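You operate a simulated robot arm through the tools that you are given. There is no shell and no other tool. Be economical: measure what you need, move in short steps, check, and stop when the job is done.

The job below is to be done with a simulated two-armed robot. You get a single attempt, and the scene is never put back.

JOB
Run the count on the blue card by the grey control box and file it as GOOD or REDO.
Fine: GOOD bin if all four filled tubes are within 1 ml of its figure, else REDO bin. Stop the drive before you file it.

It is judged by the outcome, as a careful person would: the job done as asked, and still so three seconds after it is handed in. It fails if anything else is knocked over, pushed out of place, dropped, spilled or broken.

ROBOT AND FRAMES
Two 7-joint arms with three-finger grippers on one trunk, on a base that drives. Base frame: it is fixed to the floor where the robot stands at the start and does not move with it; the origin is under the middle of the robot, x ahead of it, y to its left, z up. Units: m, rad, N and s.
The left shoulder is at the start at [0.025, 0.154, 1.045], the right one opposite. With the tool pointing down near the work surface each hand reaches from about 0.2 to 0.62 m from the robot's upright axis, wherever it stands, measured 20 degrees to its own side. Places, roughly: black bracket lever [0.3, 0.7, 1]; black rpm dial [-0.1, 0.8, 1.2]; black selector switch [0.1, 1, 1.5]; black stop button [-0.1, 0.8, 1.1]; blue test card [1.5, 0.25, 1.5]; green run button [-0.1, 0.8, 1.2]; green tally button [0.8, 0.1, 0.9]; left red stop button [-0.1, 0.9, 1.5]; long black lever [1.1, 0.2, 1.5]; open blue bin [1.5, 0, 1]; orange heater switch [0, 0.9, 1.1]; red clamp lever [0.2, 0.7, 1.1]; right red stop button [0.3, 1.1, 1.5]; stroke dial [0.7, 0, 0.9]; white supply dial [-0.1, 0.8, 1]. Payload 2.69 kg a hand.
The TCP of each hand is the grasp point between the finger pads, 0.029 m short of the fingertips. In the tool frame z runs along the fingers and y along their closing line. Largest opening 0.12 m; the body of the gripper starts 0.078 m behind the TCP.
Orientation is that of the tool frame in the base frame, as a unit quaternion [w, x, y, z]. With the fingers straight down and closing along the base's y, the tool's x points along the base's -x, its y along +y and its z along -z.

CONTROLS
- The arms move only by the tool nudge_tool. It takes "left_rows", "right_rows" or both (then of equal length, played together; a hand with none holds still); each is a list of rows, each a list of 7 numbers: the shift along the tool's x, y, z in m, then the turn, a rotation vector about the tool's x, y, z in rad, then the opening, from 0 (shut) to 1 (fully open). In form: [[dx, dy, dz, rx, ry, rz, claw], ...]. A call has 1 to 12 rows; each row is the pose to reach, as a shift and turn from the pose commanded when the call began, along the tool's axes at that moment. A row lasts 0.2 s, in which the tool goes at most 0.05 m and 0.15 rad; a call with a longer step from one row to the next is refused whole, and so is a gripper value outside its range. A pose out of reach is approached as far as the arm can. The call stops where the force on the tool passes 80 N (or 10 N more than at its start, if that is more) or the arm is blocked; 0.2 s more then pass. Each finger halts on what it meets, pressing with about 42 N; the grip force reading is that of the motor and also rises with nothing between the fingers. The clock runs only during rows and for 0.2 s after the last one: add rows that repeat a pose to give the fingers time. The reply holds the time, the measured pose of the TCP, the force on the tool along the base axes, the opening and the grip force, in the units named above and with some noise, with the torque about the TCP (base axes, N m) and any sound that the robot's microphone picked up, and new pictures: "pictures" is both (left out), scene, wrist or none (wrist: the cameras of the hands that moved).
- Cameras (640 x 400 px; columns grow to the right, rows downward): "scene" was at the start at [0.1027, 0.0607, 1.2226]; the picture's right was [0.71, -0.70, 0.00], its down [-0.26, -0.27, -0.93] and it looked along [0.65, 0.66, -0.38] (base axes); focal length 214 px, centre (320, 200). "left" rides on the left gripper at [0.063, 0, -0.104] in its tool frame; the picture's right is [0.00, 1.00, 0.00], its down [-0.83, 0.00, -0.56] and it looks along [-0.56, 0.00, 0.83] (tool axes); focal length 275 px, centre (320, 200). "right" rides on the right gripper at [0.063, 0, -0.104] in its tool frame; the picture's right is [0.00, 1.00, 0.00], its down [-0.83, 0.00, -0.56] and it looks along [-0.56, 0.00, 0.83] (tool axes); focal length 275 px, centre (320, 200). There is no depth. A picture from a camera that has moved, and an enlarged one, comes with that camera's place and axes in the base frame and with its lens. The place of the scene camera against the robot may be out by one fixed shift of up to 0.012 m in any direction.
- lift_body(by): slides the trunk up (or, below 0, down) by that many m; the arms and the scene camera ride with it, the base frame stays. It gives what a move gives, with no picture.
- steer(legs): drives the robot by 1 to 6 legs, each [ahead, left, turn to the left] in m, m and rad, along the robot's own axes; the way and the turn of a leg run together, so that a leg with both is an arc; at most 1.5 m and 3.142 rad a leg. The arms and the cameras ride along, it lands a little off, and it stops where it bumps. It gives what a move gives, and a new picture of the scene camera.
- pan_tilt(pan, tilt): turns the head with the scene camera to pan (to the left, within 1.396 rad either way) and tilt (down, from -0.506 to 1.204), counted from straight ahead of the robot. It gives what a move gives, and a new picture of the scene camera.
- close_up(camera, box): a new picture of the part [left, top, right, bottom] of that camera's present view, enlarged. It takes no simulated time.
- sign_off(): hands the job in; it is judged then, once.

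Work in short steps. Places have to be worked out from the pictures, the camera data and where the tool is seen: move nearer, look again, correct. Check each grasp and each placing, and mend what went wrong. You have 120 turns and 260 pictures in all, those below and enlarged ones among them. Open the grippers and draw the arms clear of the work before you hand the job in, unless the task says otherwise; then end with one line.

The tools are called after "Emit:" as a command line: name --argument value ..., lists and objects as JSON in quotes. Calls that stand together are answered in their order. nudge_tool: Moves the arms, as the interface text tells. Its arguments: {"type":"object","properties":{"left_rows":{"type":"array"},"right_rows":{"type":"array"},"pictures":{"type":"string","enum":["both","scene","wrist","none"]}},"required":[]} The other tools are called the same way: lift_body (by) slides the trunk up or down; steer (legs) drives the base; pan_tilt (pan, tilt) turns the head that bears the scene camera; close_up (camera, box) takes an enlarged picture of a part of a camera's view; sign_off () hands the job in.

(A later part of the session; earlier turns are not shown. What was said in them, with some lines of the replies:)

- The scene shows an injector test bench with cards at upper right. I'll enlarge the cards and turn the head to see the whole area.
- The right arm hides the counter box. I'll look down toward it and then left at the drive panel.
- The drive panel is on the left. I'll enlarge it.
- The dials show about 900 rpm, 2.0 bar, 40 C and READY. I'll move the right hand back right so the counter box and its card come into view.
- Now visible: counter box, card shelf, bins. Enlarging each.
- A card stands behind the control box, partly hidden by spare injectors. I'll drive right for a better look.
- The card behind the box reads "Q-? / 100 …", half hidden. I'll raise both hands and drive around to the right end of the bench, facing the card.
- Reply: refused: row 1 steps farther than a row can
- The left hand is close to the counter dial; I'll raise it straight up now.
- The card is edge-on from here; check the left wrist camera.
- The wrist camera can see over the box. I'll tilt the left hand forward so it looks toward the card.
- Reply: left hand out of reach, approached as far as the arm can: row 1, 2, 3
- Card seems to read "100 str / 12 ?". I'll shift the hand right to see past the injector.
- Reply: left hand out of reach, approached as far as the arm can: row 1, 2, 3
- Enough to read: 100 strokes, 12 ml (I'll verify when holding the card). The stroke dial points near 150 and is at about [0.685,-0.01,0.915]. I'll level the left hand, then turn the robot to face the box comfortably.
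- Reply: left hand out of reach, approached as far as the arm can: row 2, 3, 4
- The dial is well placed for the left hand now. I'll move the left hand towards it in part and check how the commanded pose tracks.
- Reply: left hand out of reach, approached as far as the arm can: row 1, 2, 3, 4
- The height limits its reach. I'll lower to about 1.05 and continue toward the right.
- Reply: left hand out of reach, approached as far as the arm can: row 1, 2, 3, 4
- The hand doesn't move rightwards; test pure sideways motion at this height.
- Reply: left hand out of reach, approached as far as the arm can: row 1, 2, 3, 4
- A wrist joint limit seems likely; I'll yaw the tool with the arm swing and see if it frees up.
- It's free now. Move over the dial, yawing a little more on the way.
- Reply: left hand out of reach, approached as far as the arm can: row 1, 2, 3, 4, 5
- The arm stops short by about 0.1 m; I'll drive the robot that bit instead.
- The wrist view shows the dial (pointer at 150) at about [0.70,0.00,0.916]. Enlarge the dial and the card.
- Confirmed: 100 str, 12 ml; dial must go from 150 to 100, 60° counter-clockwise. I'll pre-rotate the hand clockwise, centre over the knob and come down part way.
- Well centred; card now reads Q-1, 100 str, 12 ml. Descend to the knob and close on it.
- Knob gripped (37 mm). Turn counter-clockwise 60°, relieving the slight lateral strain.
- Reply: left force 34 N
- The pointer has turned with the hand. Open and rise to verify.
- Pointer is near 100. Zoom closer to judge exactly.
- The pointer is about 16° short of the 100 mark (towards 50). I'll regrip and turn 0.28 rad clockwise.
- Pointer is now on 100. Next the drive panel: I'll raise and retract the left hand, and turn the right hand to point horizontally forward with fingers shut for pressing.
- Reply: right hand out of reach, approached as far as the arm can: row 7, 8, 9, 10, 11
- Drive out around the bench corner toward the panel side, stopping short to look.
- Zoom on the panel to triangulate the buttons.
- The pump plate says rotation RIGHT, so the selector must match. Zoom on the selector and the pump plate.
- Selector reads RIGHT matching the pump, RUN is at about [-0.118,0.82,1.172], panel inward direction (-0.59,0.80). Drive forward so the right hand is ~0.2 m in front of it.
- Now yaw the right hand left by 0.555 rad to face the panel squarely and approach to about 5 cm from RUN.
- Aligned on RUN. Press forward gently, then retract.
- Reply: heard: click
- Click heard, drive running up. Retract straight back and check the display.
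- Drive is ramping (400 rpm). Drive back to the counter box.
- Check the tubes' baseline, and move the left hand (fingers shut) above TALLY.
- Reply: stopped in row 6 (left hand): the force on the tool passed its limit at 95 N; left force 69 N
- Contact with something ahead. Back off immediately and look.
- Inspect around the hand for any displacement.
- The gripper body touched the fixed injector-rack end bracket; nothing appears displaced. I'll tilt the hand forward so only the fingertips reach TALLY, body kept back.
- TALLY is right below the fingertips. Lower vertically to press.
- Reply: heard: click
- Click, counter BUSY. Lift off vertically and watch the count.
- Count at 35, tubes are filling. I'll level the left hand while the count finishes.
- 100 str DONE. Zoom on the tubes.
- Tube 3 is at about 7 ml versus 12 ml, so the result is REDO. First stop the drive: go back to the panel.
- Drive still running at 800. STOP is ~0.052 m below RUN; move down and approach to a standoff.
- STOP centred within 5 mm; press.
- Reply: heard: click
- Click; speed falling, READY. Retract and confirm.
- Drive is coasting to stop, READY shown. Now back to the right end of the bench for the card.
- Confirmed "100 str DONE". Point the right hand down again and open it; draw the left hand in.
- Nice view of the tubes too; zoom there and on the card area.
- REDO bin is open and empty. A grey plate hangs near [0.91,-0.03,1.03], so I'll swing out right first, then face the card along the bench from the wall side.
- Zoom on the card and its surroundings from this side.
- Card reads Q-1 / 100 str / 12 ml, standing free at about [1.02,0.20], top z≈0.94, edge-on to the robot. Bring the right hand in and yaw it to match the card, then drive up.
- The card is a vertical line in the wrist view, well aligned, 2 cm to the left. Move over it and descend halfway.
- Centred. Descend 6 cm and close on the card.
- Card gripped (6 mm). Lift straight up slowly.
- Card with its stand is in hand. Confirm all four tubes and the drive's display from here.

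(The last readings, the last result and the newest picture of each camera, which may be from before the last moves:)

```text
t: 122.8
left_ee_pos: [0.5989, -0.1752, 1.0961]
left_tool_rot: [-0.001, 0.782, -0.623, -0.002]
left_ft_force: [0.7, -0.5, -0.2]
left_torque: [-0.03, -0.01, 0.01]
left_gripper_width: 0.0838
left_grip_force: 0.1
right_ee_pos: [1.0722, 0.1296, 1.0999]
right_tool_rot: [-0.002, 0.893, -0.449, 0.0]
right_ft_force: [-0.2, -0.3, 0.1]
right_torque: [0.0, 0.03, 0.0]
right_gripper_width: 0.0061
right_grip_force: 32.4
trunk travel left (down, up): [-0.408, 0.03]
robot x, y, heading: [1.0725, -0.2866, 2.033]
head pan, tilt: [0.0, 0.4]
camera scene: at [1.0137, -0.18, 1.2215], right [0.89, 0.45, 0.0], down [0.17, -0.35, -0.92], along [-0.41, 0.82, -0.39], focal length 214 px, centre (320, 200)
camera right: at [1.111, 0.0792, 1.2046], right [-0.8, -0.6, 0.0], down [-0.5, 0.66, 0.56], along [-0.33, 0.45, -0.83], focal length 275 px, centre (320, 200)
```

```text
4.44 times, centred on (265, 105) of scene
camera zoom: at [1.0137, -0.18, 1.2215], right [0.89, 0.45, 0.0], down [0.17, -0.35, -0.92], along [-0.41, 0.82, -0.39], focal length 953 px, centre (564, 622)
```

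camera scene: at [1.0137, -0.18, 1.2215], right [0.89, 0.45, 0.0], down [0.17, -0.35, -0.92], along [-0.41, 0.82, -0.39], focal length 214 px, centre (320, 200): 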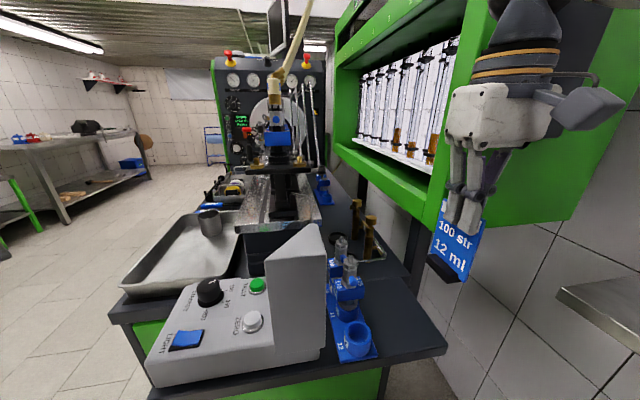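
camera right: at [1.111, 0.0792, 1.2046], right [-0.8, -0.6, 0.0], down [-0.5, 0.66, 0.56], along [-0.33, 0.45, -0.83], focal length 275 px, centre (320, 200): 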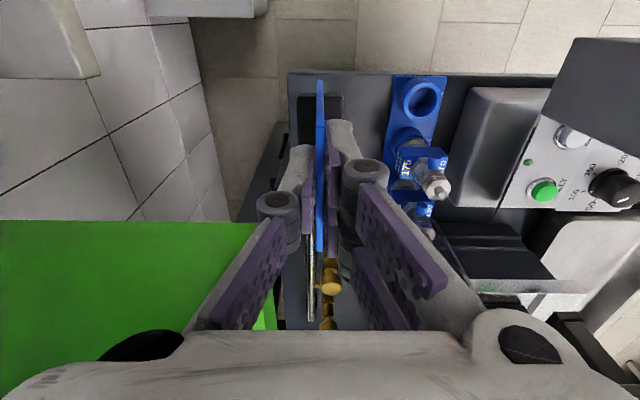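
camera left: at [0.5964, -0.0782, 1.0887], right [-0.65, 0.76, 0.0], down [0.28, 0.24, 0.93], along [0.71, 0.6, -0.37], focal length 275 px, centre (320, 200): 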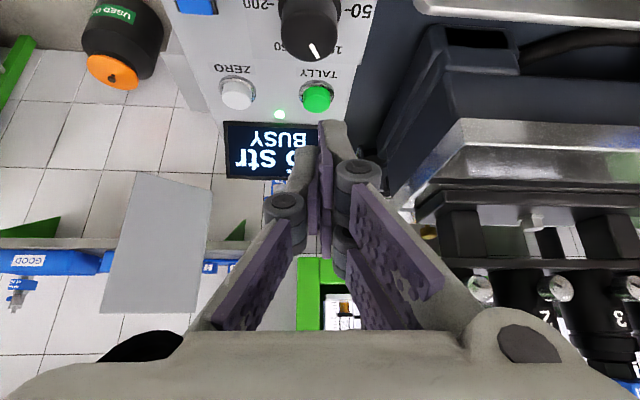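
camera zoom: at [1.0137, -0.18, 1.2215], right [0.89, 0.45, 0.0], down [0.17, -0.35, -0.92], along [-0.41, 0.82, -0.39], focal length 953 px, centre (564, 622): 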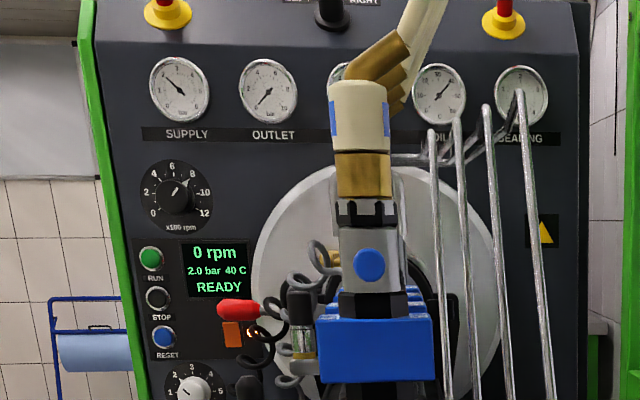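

Drive at 0 rpm; result REDO. Back away from the bench, turn to the wall shelf, then raise the card.

Emit:
steer --legs '[[-0.2, 0.15, 0], [0, 0, -1.1]]'

Emit:
nudge_tool --right_rows '[[0, 0, -0.03, 0, 0, 0, 0], [0, 0, -0.06, 0, 0, 0, 0], [0, 0, -0.08, 0, 0, 0, 0]]' --pictures "none"

Emit:
pan_tilt --pan -0.15 --tilt 0.45

```text
t: 127.3
left_ee_pos: [0.9055, -0.0649, 1.0964]
left_tool_rot: [0.003, -0.352, 0.936, 0.001]
left_ft_force: [-0.3, 0.4, 1.0]
left_torque: [0.02, 0.0, -0.03]
left_gripper_width: 0.084
left_grip_force: 0.1
right_ee_pos: [1.4005, -0.3373, 1.099]
right_tool_rot: [0.0, -0.537, 0.843, 0.001]
right_ft_force: [-0.9, -0.6, -0.8]
right_torque: [-0.01, 0.03, 0.0]
right_gripper_width: 0.0061
right_grip_force: 32.2
trunk travel left (down, up): [-0.408, 0.03]
robot x, y, heading: [1.0293, -0.5367, 0.958]
head pan, tilt: [0.0, 0.4]
camera scene: at [1.1033, -0.4361, 1.2214], right [0.82, -0.58, 0.0], down [-0.22, -0.32, -0.92], along [0.53, 0.75, -0.39], focal length 214 px, centre (320, 200)
```

scene: 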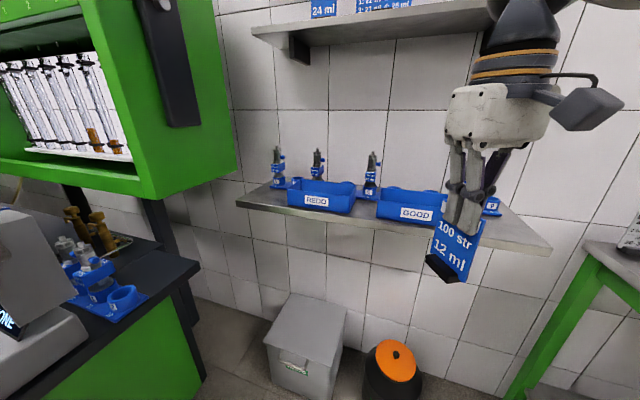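

```text
t: 128.1
left_ee_pos: [0.9054, -0.0648, 1.0953]
left_tool_rot: [0.003, -0.352, 0.936, 0.001]
left_ft_force: [0.5, -0.1, 0.1]
left_torque: [0.0, -0.02, -0.02]
left_gripper_width: 0.0841
left_grip_force: 0.0
right_ee_pos: [1.3993, -0.3392, 1.1795]
right_tool_rot: [0.0, -0.539, 0.842, 0.0]
right_ft_force: [0.4, -0.8, -0.7]
right_torque: [0.02, 0.01, -0.02]
right_gripper_width: 0.0062
right_grip_force: 32.3
trunk travel left (down, up): [-0.408, 0.03]
robot x, y, heading: [1.0274, -0.538, 0.959]
head pan, tilt: [0.0, 0.4]
```

```text
t: 128.8
left_ee_pos: [0.9047, -0.0648, 1.0958]
left_tool_rot: [0.002, -0.352, 0.936, 0.001]
left_ft_force: [-0.4, 0.4, 0.8]
left_torque: [0.01, 0.01, 0.01]
left_gripper_width: 0.0839
left_grip_force: 0.2
right_ee_pos: [1.4, -0.339, 1.1795]
right_tool_rot: [0.0, -0.537, 0.843, 0.001]
right_ft_force: [0.7, 0.0, -0.6]
right_torque: [0.01, -0.04, 0.02]
right_gripper_width: 0.006
right_grip_force: 32.5
trunk travel left (down, up): [-0.408, 0.03]
robot x, y, heading: [1.0279, -0.5374, 0.954]
head pan, tilt: [-0.15, 0.45]
camera scene: at [1.1134, -0.4454, 1.2168], right [0.72, -0.69, 0.0], down [-0.3, -0.31, -0.9], along [0.62, 0.65, -0.44], focal length 214 px, centre (320, 200)
```

scene: 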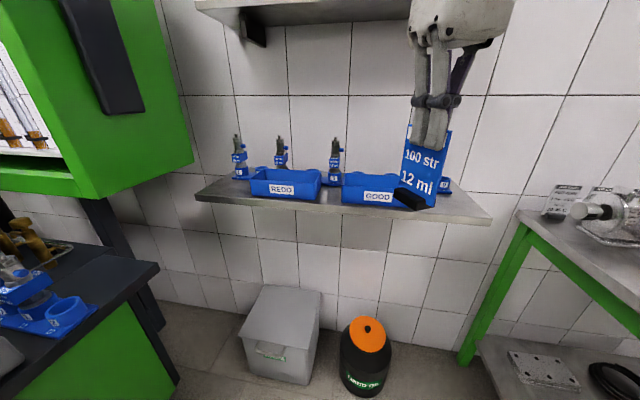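

The left hand is close to the grey plate; look through its camera before moving anything.

Emit:
close_up --camera "left" --box '[0, 0, 640, 400]'

```text
1.00 times, centred on (320, 200) of left (not enlarged: the box is as wide or as high as the picture)
camera zoom: at [0.857, -0.1061, 1.1989], right [-0.66, 0.76, 0.0], down [0.63, 0.54, 0.56], along [0.42, 0.37, -0.83], focal length 275 px, centre (320, 200)
```

zoom: 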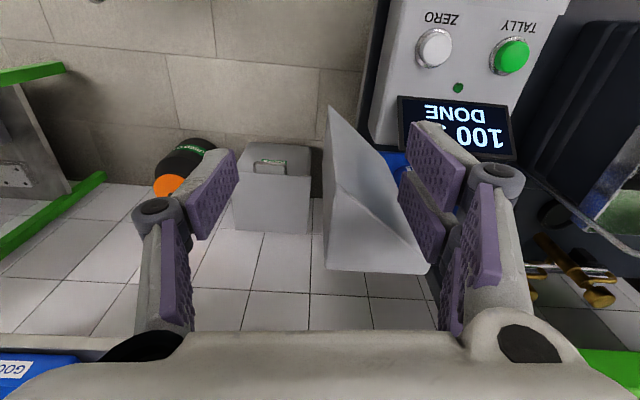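

The left hand is just beside the wedge plate (untouched). Raise it and draw it back toward the robot.

Emit:
nudge_tool --left_rows '[[0, 0, -0.02, 0, 0, 0, 0.7], [0, 0, -0.04, 0, 0, 0, 0.7], [0.04, 0, -0.04, 0, 0, 0, 0.7], [0.08, 0, -0.04, 0, 0, 0, 0.6], [0.12, 0, -0.04, 0, 0, 0, 0.5]]' --pictures "wrist"

```text
t: 130.0
left_ee_pos: [0.815, -0.1446, 1.133]
left_tool_rot: [0.003, -0.352, 0.936, 0.001]
left_ft_force: [-1.2, -0.7, -0.2]
left_torque: [0.01, 0.01, 0.01]
left_gripper_width: 0.0599
left_grip_force: 0.1
right_ee_pos: [1.3989, -0.3394, 1.1802]
right_tool_rot: [0.001, -0.538, 0.843, 0.0]
right_ft_force: [0.5, -0.5, -1.0]
right_torque: [0.0, -0.03, 0.01]
right_gripper_width: 0.0062
right_grip_force: 32.3
trunk travel left (down, up): [-0.408, 0.03]
robot x, y, heading: [1.0279, -0.541, 0.954]
head pan, tilt: [-0.15, 0.45]
camera left: at [0.767, -0.1857, 1.2356], right [-0.65, 0.76, 0.0], down [0.63, 0.54, 0.56], along [0.42, 0.37, -0.83], focal length 275 px, centre (320, 200)
```

left: 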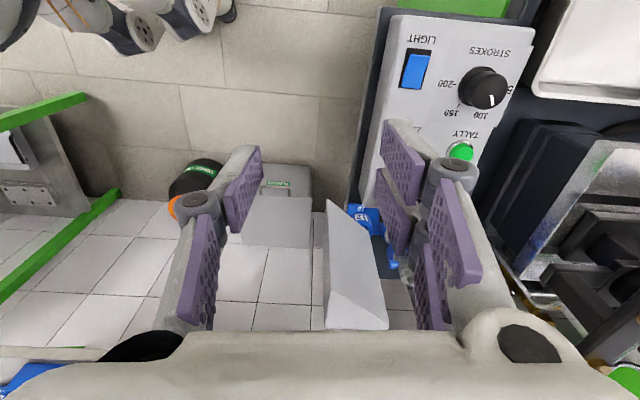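

Clear now. Drive right/forward and turn left so the right hand ends up in front of REDO.

Emit:
steer --legs '[[0.1, -0.1, 0], [0, 0, 0.34]]'

Emit:
close_up --camera "right" --box '[0, 0, 640, 400]'

```text
t: 132.5
left_ee_pos: [0.8371, -0.2123, 1.1325]
left_tool_rot: [0.003, -0.504, 0.864, 0.002]
left_ft_force: [0.3, -0.5, 0.1]
left_torque: [0.01, 0.0, 0.01]
left_gripper_width: 0.0601
left_grip_force: 0.1
right_ee_pos: [1.4528, -0.2043, 1.1799]
right_tool_rot: [0.0, -0.671, 0.742, 0.001]
right_ft_force: [-0.6, 0.4, -1.0]
right_torque: [-0.01, 0.05, -0.01]
right_gripper_width: 0.006
right_grip_force: 31.6
trunk travel left (down, up): [-0.408, 0.03]
robot x, y, heading: [1.1684, -0.5148, 1.293]
head pan, tilt: [-0.15, 0.45]
camera scene: at [1.216, -0.3999, 1.2168], right [0.91, -0.41, 0.0], down [-0.18, -0.4, -0.9], along [0.37, 0.82, -0.44], focal length 214 px, centre (320, 200)
```

scene: 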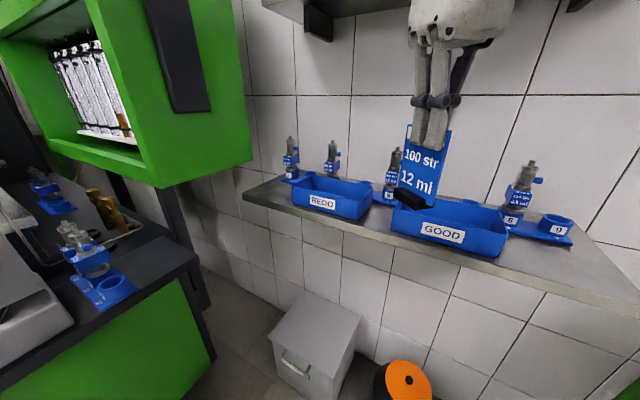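

```text
1.00 times, centred on (320, 200) of right (not enlarged: the box is as wide or as high as the picture)
camera zoom: at [1.4477, -0.2673, 1.2846], right [-1.0, 0.09, 0.0], down [0.08, 0.83, 0.56], along [0.05, 0.55, -0.83], focal length 275 px, centre (320, 200)
```

zoom: 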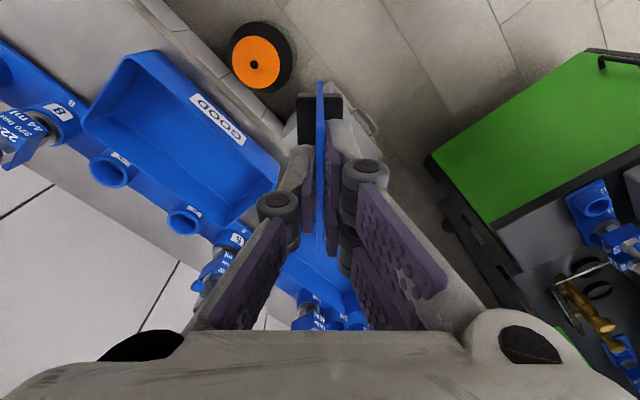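

Zoom on the REDO bin for its exact centre.

Emit:
close_up --camera "scene" --box '[270, 130, 410, 240]'

```text
3.64 times, centred on (340, 185) of scene
camera zoom: at [1.216, -0.3999, 1.2168], right [0.91, -0.41, 0.0], down [-0.18, -0.4, -0.9], along [0.37, 0.82, -0.44], focal length 780 px, centre (247, 254)
```

zoom: 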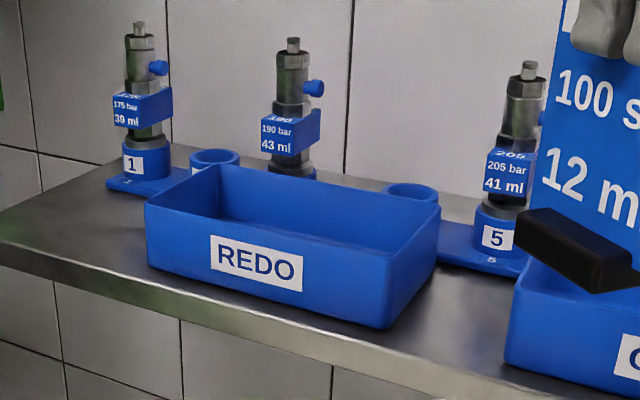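

REDO opening centre ≈[1.457,0.047], rim z≈1.005, 0.176 × 0.096 m. First tuck the left hand further back, then drive up 0.1 m.

Emit:
nudge_tool --left_rows '[[0.04, 0, 0, 0, 0, 0, 0.5], [0.08, 0, 0, 0, 0, 0, 0.5], [0.12, 0, 0, 0, 0, 0, 0.5], [0.15, 0, 0, 0, 0, 0, 0.5]]' --pictures "none"

Emit:
steer --legs '[[0.1, -0.02, 0]]'

```text
t: 133.5
left_ee_pos: [0.7632, -0.3435, 1.1318]
left_tool_rot: [0.003, -0.504, 0.864, 0.002]
left_ft_force: [-0.1, 0.3, -0.3]
left_torque: [0.01, -0.01, -0.01]
left_gripper_width: 0.0599
left_grip_force: 0.2
right_ee_pos: [1.453, -0.2051, 1.1802]
right_tool_rot: [0.001, -0.672, 0.741, 0.0]
right_ft_force: [-0.5, 0.2, 0.1]
right_torque: [0.01, -0.03, -0.02]
right_gripper_width: 0.0061
right_grip_force: 32.5
trunk travel left (down, up): [-0.408, 0.03]
robot x, y, heading: [1.1646, -0.5169, 1.292]
head pan, tilt: [-0.15, 0.45]
```

```text
t: 134.7
left_ee_pos: [0.8102, -0.2533, 1.132]
left_tool_rot: [0.001, -0.504, 0.864, 0.0]
left_ft_force: [1.6, 0.6, 0.1]
left_torque: [0.01, 0.0, -0.01]
left_gripper_width: 0.06
left_grip_force: 0.2
right_ee_pos: [1.4986, -0.1164, 1.1811]
right_tool_rot: [0.0, -0.672, 0.741, 0.0]
right_ft_force: [0.1, 0.9, -1.0]
right_torque: [-0.05, 0.02, 0.02]
right_gripper_width: 0.0062
right_grip_force: 31.9
trunk travel left (down, up): [-0.408, 0.03]
robot x, y, heading: [1.2124, -0.4277, 1.295]
head pan, tilt: [-0.15, 0.45]
camera scene: at [1.2624, -0.31, 1.2167], right [0.91, -0.41, 0.0], down [-0.18, -0.4, -0.9], along [0.37, 0.82, -0.44], focal length 214 px, centre (320, 200)
```

scene: 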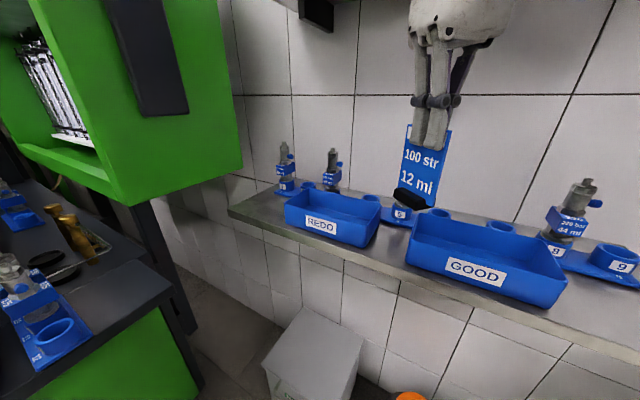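

Move left then forward over the REDO bin, yawing slightly to align the card.

Emit:
nudge_tool --right_rows '[[-0.01, 0.04, 0, 0, 0, -0.07, 0], [-0.05, 0.054, 0, 0, 0, -0.14, 0], [-0.1, 0.054, 0, 0, 0, -0.21, 0], [-0.149, 0.054, 0, 0, 0, -0.28, 0], [-0.149, 0.054, 0, 0, 0, -0.35, 0]]' --pictures "both"

```text
t: 135.9
left_ee_pos: [0.8091, -0.2565, 1.1315]
left_tool_rot: [0.002, -0.505, 0.863, 0.001]
left_ft_force: [0.2, 0.2, -0.7]
left_torque: [0.06, -0.02, -0.01]
left_gripper_width: 0.0601
left_grip_force: 0.0
right_ee_pos: [1.4447, -0.0145, 1.1579]
right_tool_rot: [-0.001, 0.783, -0.622, -0.001]
right_ft_force: [-0.6, 0.4, -0.1]
right_torque: [0.02, -0.06, 0.01]
right_gripper_width: 0.0059
right_grip_force: 32.2
right hand out of reach, approached as far as the arm can: row 3, 4, 5
trunk travel left (down, up): [-0.408, 0.03]
robot x, y, heading: [1.2105, -0.4272, 1.295]
head pan, tilt: [-0.15, 0.45]
camera scene: at [1.2612, -0.3115, 1.217], right [0.91, -0.41, 0.0], down [-0.18, -0.4, -0.9], along [0.37, 0.82, -0.43], focal length 214 px, centre (320, 200)
camera right: at [1.46, -0.0758, 1.2621], right [-0.97, -0.23, 0.0], down [-0.19, 0.81, 0.56], along [-0.13, 0.54, -0.83], focal length 275 px, centre (320, 200)
```

scene: 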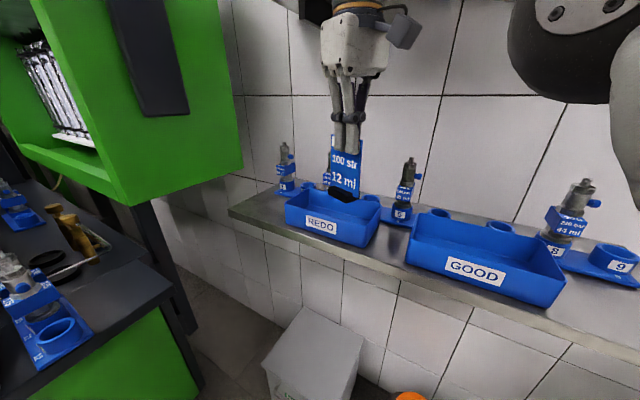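
right: 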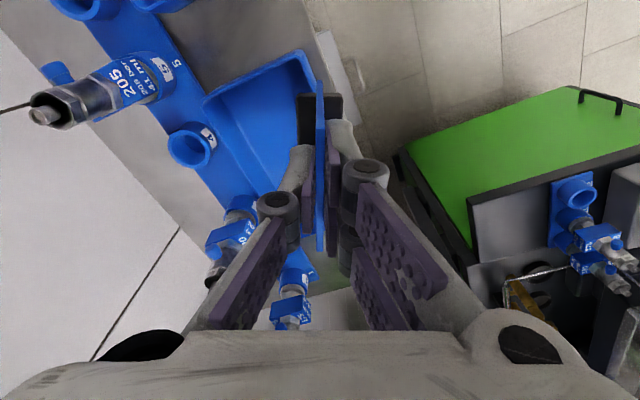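

Reach-limited 5 cm short; drive ahead 5 cm.

Emit:
steer --legs '[[0.05, 0, 0]]'

Emit:
close_up --camera "right" --box '[0, 0, 640, 400]'

```text
t: 136.8
left_ee_pos: [0.8231, -0.2047, 1.1317]
left_tool_rot: [0.001, -0.504, 0.864, 0.002]
left_ft_force: [1.2, -0.1, -1.1]
left_torque: [-0.05, 0.03, 0.04]
left_gripper_width: 0.06
left_grip_force: 0.2
right_ee_pos: [1.4605, 0.0345, 1.1577]
right_tool_rot: [0.001, 0.782, -0.624, 0.0]
right_ft_force: [-0.7, 0.0, -0.5]
right_torque: [-0.08, -0.01, -0.01]
right_gripper_width: 0.0061
right_grip_force: 32.8
trunk travel left (down, up): [-0.408, 0.03]
robot x, y, heading: [1.2286, -0.3763, 1.292]
head pan, tilt: [-0.15, 0.45]
camera scene: at [1.2759, -0.2623, 1.2167], right [0.91, -0.41, 0.0], down [-0.18, -0.4, -0.9], along [0.37, 0.82, -0.44], focal length 214 px, centre (320, 200)
```

scene: 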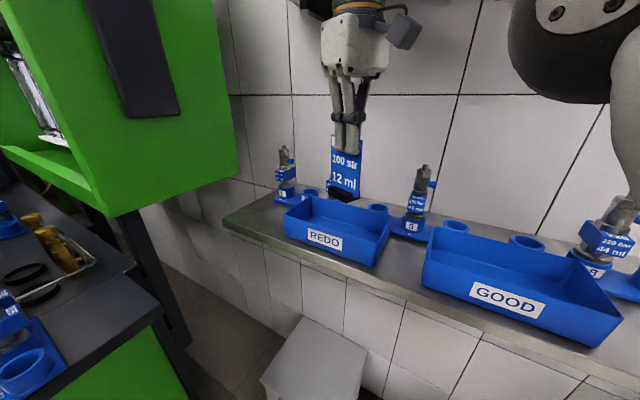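

```text
1.00 times, centred on (320, 200) of right (not enlarged: the box is as wide or as high as the picture)
camera zoom: at [1.4752, -0.0267, 1.261], right [-0.97, -0.23, 0.0], down [-0.19, 0.81, 0.56], along [-0.13, 0.54, -0.83], focal length 275 px, centre (320, 200)
```

zoom: 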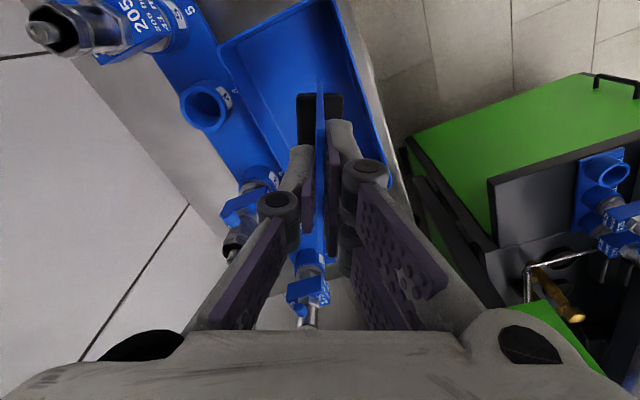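

Over the bin; shift 1 cm toward the wall and lower most of the way.

Emit:
nudge_tool --right_rows '[[0, -0.01, 0.0, 0, 0, 0, 0], [0, -0.01, 0.03, 0, 0, 0, 0], [0, -0.01, 0.06, 0, 0, 0, 0], [0, -0.01, 0.085, 0, 0, 0, 0]]' --pictures "both"

Emit:
close_up --camera "scene" --box '[260, 100, 420, 280]'

```text
t: 137.8
left_ee_pos: [0.8237, -0.207, 1.1321]
left_tool_rot: [0.001, -0.503, 0.864, 0.001]
left_ft_force: [0.8, 0.3, 1.3]
left_torque: [0.0, -0.03, 0.0]
left_gripper_width: 0.0597
left_grip_force: 0.1
right_ee_pos: [1.4701, 0.0378, 1.0732]
right_tool_rot: [-0.001, 0.782, -0.623, 0.0]
right_ft_force: [0.1, -0.2, -0.7]
right_torque: [0.0, 0.02, -0.02]
right_gripper_width: 0.006
right_grip_force: 32.3
trunk travel left (down, up): [-0.408, 0.03]
robot x, y, heading: [1.2267, -0.3759, 1.295]
head pan, tilt: [-0.15, 0.45]
camera scene: at [1.2757, -0.2632, 1.2167], right [0.91, -0.41, 0.0], down [-0.18, -0.4, -0.9], along [0.37, 0.82, -0.44], focal length 214 px, centre (320, 200)
camera right: at [1.4854, -0.0241, 1.1765], right [-0.97, -0.23, 0.0], down [-0.19, 0.81, 0.56], along [-0.13, 0.54, -0.83], focal length 275 px, centre (320, 200)
```

scene: 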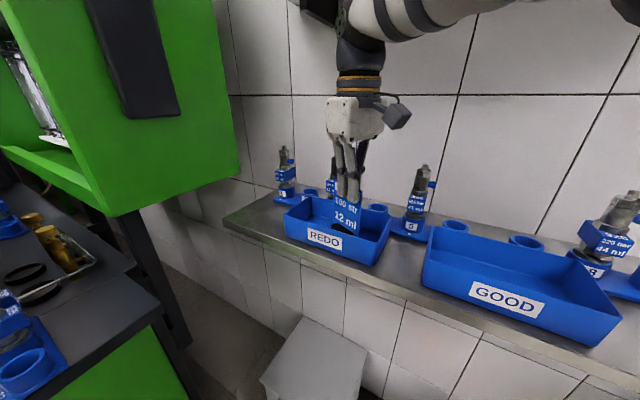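
right: 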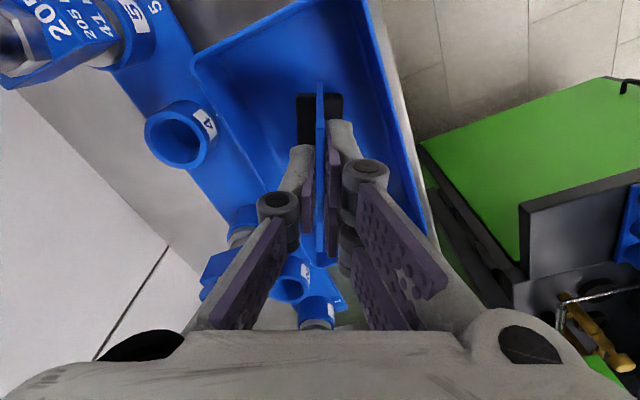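

```text
2.22 times, centred on (340, 190) of scene
camera zoom: at [1.2757, -0.2632, 1.2167], right [0.91, -0.41, 0.0], down [-0.18, -0.4, -0.9], along [0.37, 0.82, -0.44], focal length 477 px, centre (276, 222)
```

zoom: 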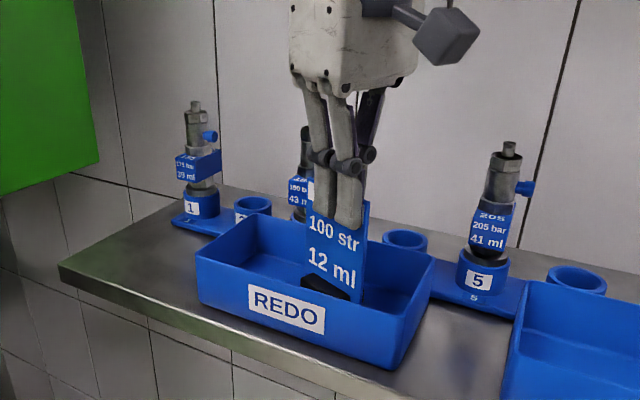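

The card base is inside the bin. Lower in small steps to the floor.

Emit:
nudge_tool --right_rows '[[0, 0, 0.01, 0, 0, 0, 0], [0, 0, 0.018, 0, 0, 0, 0], [0, 0, 0.024, 0, 0, 0, 0]]' --pictures "none"

Emit:
close_up --camera "scene" --box '[260, 100, 420, 280]'

```text
t: 138.6
left_ee_pos: [0.822, -0.2089, 1.1323]
left_tool_rot: [0.003, -0.503, 0.864, 0.002]
left_ft_force: [-1.1, -0.5, -1.2]
left_torque: [-0.03, 0.01, 0.0]
left_gripper_width: 0.0602
left_grip_force: 0.0
right_ee_pos: [1.4708, 0.0362, 1.0527]
right_tool_rot: [-0.003, 0.782, -0.624, -0.001]
right_ft_force: [1.7, 1.0, 30.0]
right_torque: [0.14, -0.02, 0.02]
right_gripper_width: 0.006
right_grip_force: 32.7
trunk travel left (down, up): [-0.408, 0.03]
robot x, y, heading: [1.2262, -0.3785, 1.298]
head pan, tilt: [-0.15, 0.45]
```

```text
2.22 times, centred on (340, 190) of scene
camera zoom: at [1.2747, -0.2651, 1.2172], right [0.91, -0.41, 0.0], down [-0.18, -0.39, -0.9], along [0.37, 0.82, -0.43], focal length 477 px, centre (276, 222)
```

zoom: 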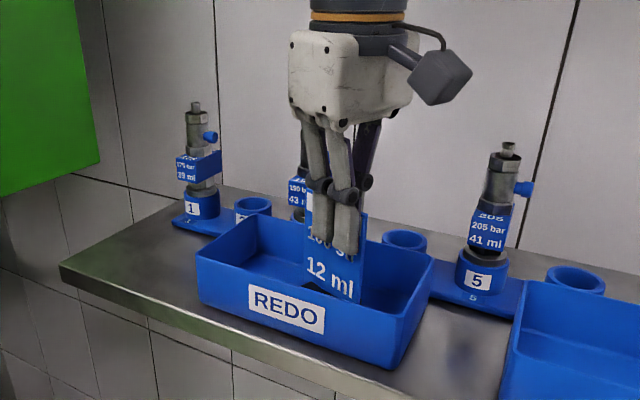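

Contact with the floor (30 N). Ease up 3 mm, open slightly and rise.

Emit:
nudge_tool --right_rows '[[0, 0, -0.004, 0, 0, 0, 0], [0, 0, -0.004, 0, 0, 0, 0.1], [0, 0, -0.004, 0, 0, 0, 0.22], [0, 0, -0.004, 0, 0, 0, 0.25], [0, 0, -0.03, 0, 0, 0, 0.25], [0, 0, -0.06, 0, 0, 0, 0.25], [0, 0, -0.09, 0, 0, 0, 0.25]]' --pictures "both"

Emit:
close_up --camera "scene" --box '[260, 100, 420, 280]'

```text
t: 140.2
left_ee_pos: [0.8227, -0.2064, 1.1316]
left_tool_rot: [0.002, -0.504, 0.864, 0.001]
left_ft_force: [1.0, 0.3, 0.6]
left_torque: [-0.01, -0.01, -0.01]
left_gripper_width: 0.0602
left_grip_force: 0.1
right_ee_pos: [1.4698, 0.0347, 1.1387]
right_tool_rot: [0.0, 0.781, -0.624, 0.0]
right_ft_force: [0.7, 0.2, -0.1]
right_torque: [0.02, -0.04, 0.03]
right_gripper_width: 0.0301
right_grip_force: 0.1
trunk travel left (down, up): [-0.408, 0.03]
robot x, y, heading: [1.2294, -0.3761, 1.293]
head pan, tilt: [-0.15, 0.45]
camera scene: at [1.2756, -0.2632, 1.2167], right [0.91, -0.41, 0.0], down [-0.18, -0.4, -0.9], along [0.37, 0.82, -0.44], focal length 214 px, centre (320, 200)
camera right: at [1.4851, -0.0267, 1.2431], right [-0.97, -0.23, 0.0], down [-0.19, 0.81, 0.56], along [-0.13, 0.54, -0.83], focal length 275 px, centre (320, 200)
```

scene: 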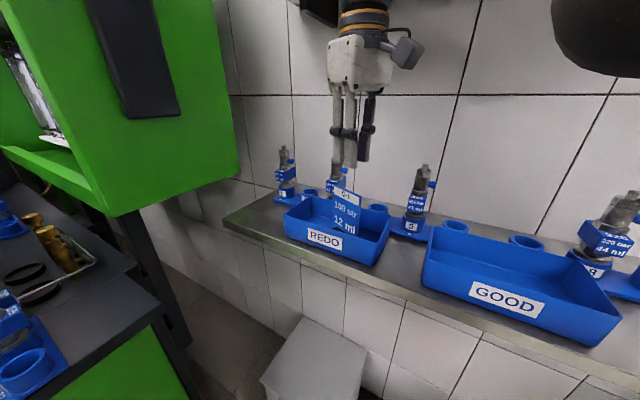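
right: 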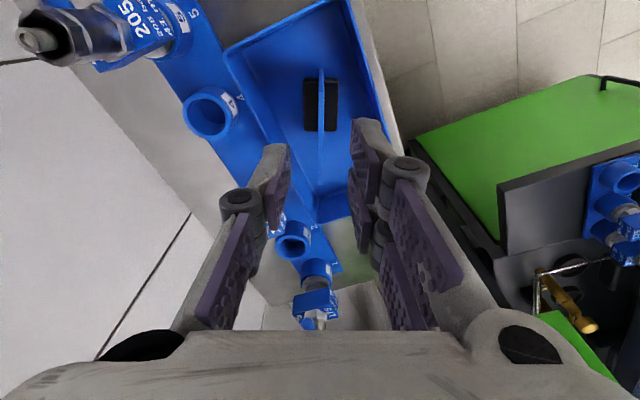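

```text
2.22 times, centred on (340, 190) of scene
camera zoom: at [1.2756, -0.2632, 1.2167], right [0.91, -0.41, 0.0], down [-0.18, -0.4, -0.9], along [0.37, 0.82, -0.44], focal length 477 px, centre (276, 222)
```

zoom: 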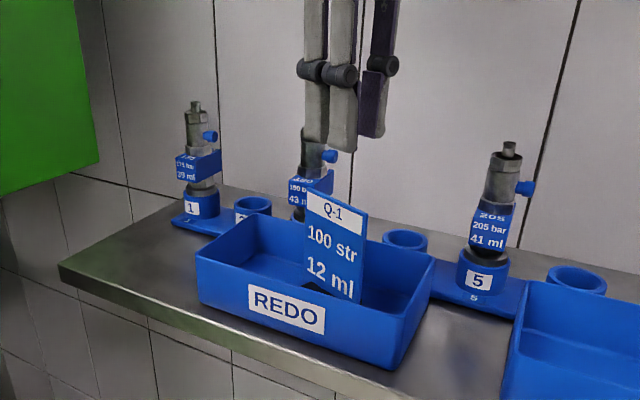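

The card stands in REDO. Back away straight, open the grippers, and take a final look.

Emit:
steer --legs '[[-0.3, 0, 0]]'

Emit:
nudge_tool --left_rows '[[0, 0, 0, 0, 0, 0, 1], [0, 0, 0, 0, 0, 0, 1]]' --right_rows '[[0, 0, 0, 0, 0, 0, 0.7], [0, 0, 0, 0, 0, 0, 1]]' --pictures "none"

Emit:
pan_tilt --pan 0.5 --tilt 0.3

```text
t: 142.2
left_ee_pos: [0.7412, -0.498, 1.1315]
left_tool_rot: [0.002, -0.505, 0.863, 0.001]
left_ft_force: [0.7, -0.3, 0.2]
left_torque: [0.03, 0.0, 0.02]
left_gripper_width: 0.0603
left_grip_force: 0.1
right_ee_pos: [1.3864, -0.2551, 1.1388]
right_tool_rot: [-0.001, 0.783, -0.622, -0.001]
right_ft_force: [-0.8, 0.2, 0.5]
right_torque: [0.04, -0.01, -0.02]
right_gripper_width: 0.0296
right_grip_force: 0.1
trunk travel left (down, up): [-0.408, 0.03]
robot x, y, heading: [1.1447, -0.6683, 1.296]
head pan, tilt: [-0.15, 0.45]
camera scene: at [1.1932, -0.5533, 1.2168], right [0.91, -0.41, 0.0], down [-0.18, -0.4, -0.9], along [0.37, 0.82, -0.43], focal length 214 px, centre (320, 200)
```

scene: 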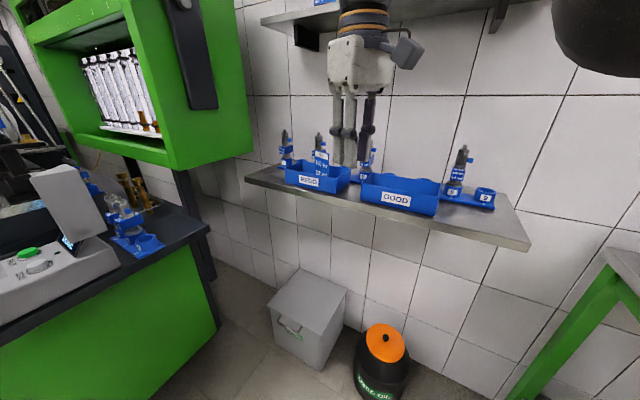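

```text
t: 142.8
left_ee_pos: [0.7406, -0.4979, 1.131]
left_tool_rot: [0.002, -0.506, 0.863, 0.001]
left_ft_force: [-0.5, 0.2, 0.3]
left_torque: [0.03, 0.01, 0.01]
left_gripper_width: 0.1197
left_grip_force: 0.0
right_ee_pos: [1.3868, -0.2532, 1.1379]
right_tool_rot: [0.0, 0.782, -0.623, 0.0]
right_ft_force: [0.0, 0.0, -0.4]
right_torque: [0.02, 0.02, 0.02]
right_gripper_width: 0.12
right_grip_force: 0.0
trunk travel left (down, up): [-0.408, 0.03]
robot x, y, heading: [1.1472, -0.6704, 1.297]
head pan, tilt: [-0.15, 0.45]
```

```text
t: 143.9
left_ee_pos: [0.7405, -0.4975, 1.1317]
left_tool_rot: [0.003, -0.505, 0.863, 0.001]
left_ft_force: [0.3, 0.3, 0.8]
left_torque: [0.01, -0.02, -0.01]
left_gripper_width: 0.12
left_grip_force: 0.0
right_ee_pos: [1.3865, -0.2547, 1.1379]
right_tool_rot: [0.001, 0.782, -0.623, 0.0]
right_ft_force: [1.9, 0.3, 0.7]
right_torque: [0.03, 0.0, -0.01]
right_gripper_width: 0.1199
right_grip_force: 0.0
trunk travel left (down, up): [-0.408, 0.03]
robot x, y, heading: [1.1466, -0.67, 1.295]
head pan, tilt: [0.499, 0.3]
camera scene: at [1.1348, -0.5456, 1.2307], right [0.97, 0.22, 0.0], down [0.07, -0.29, -0.96], along [-0.21, 0.93, -0.3], focal length 214 px, centre (320, 200)
```

scene: 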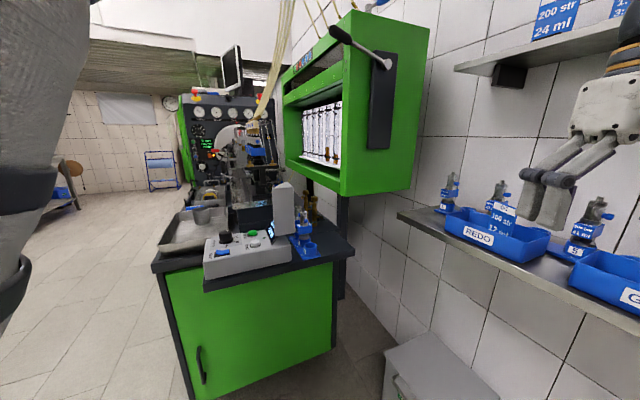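

The card is in REDO, the drive is stopped, nothing looks displaced, and the hands are open and clear. Handing in.

Emit:
sign_off

```text
The job is handed in.
```

I ran the 100-stroke count for card Q-1 (12 ml), stopped the drive, and filed the card in the REDO bin because one of the filled tubes read about 7 ml. While I was reaching for the TALLY button, the left gripper bumped the fixed injector-rack bracket. Nothing appeared displaced.
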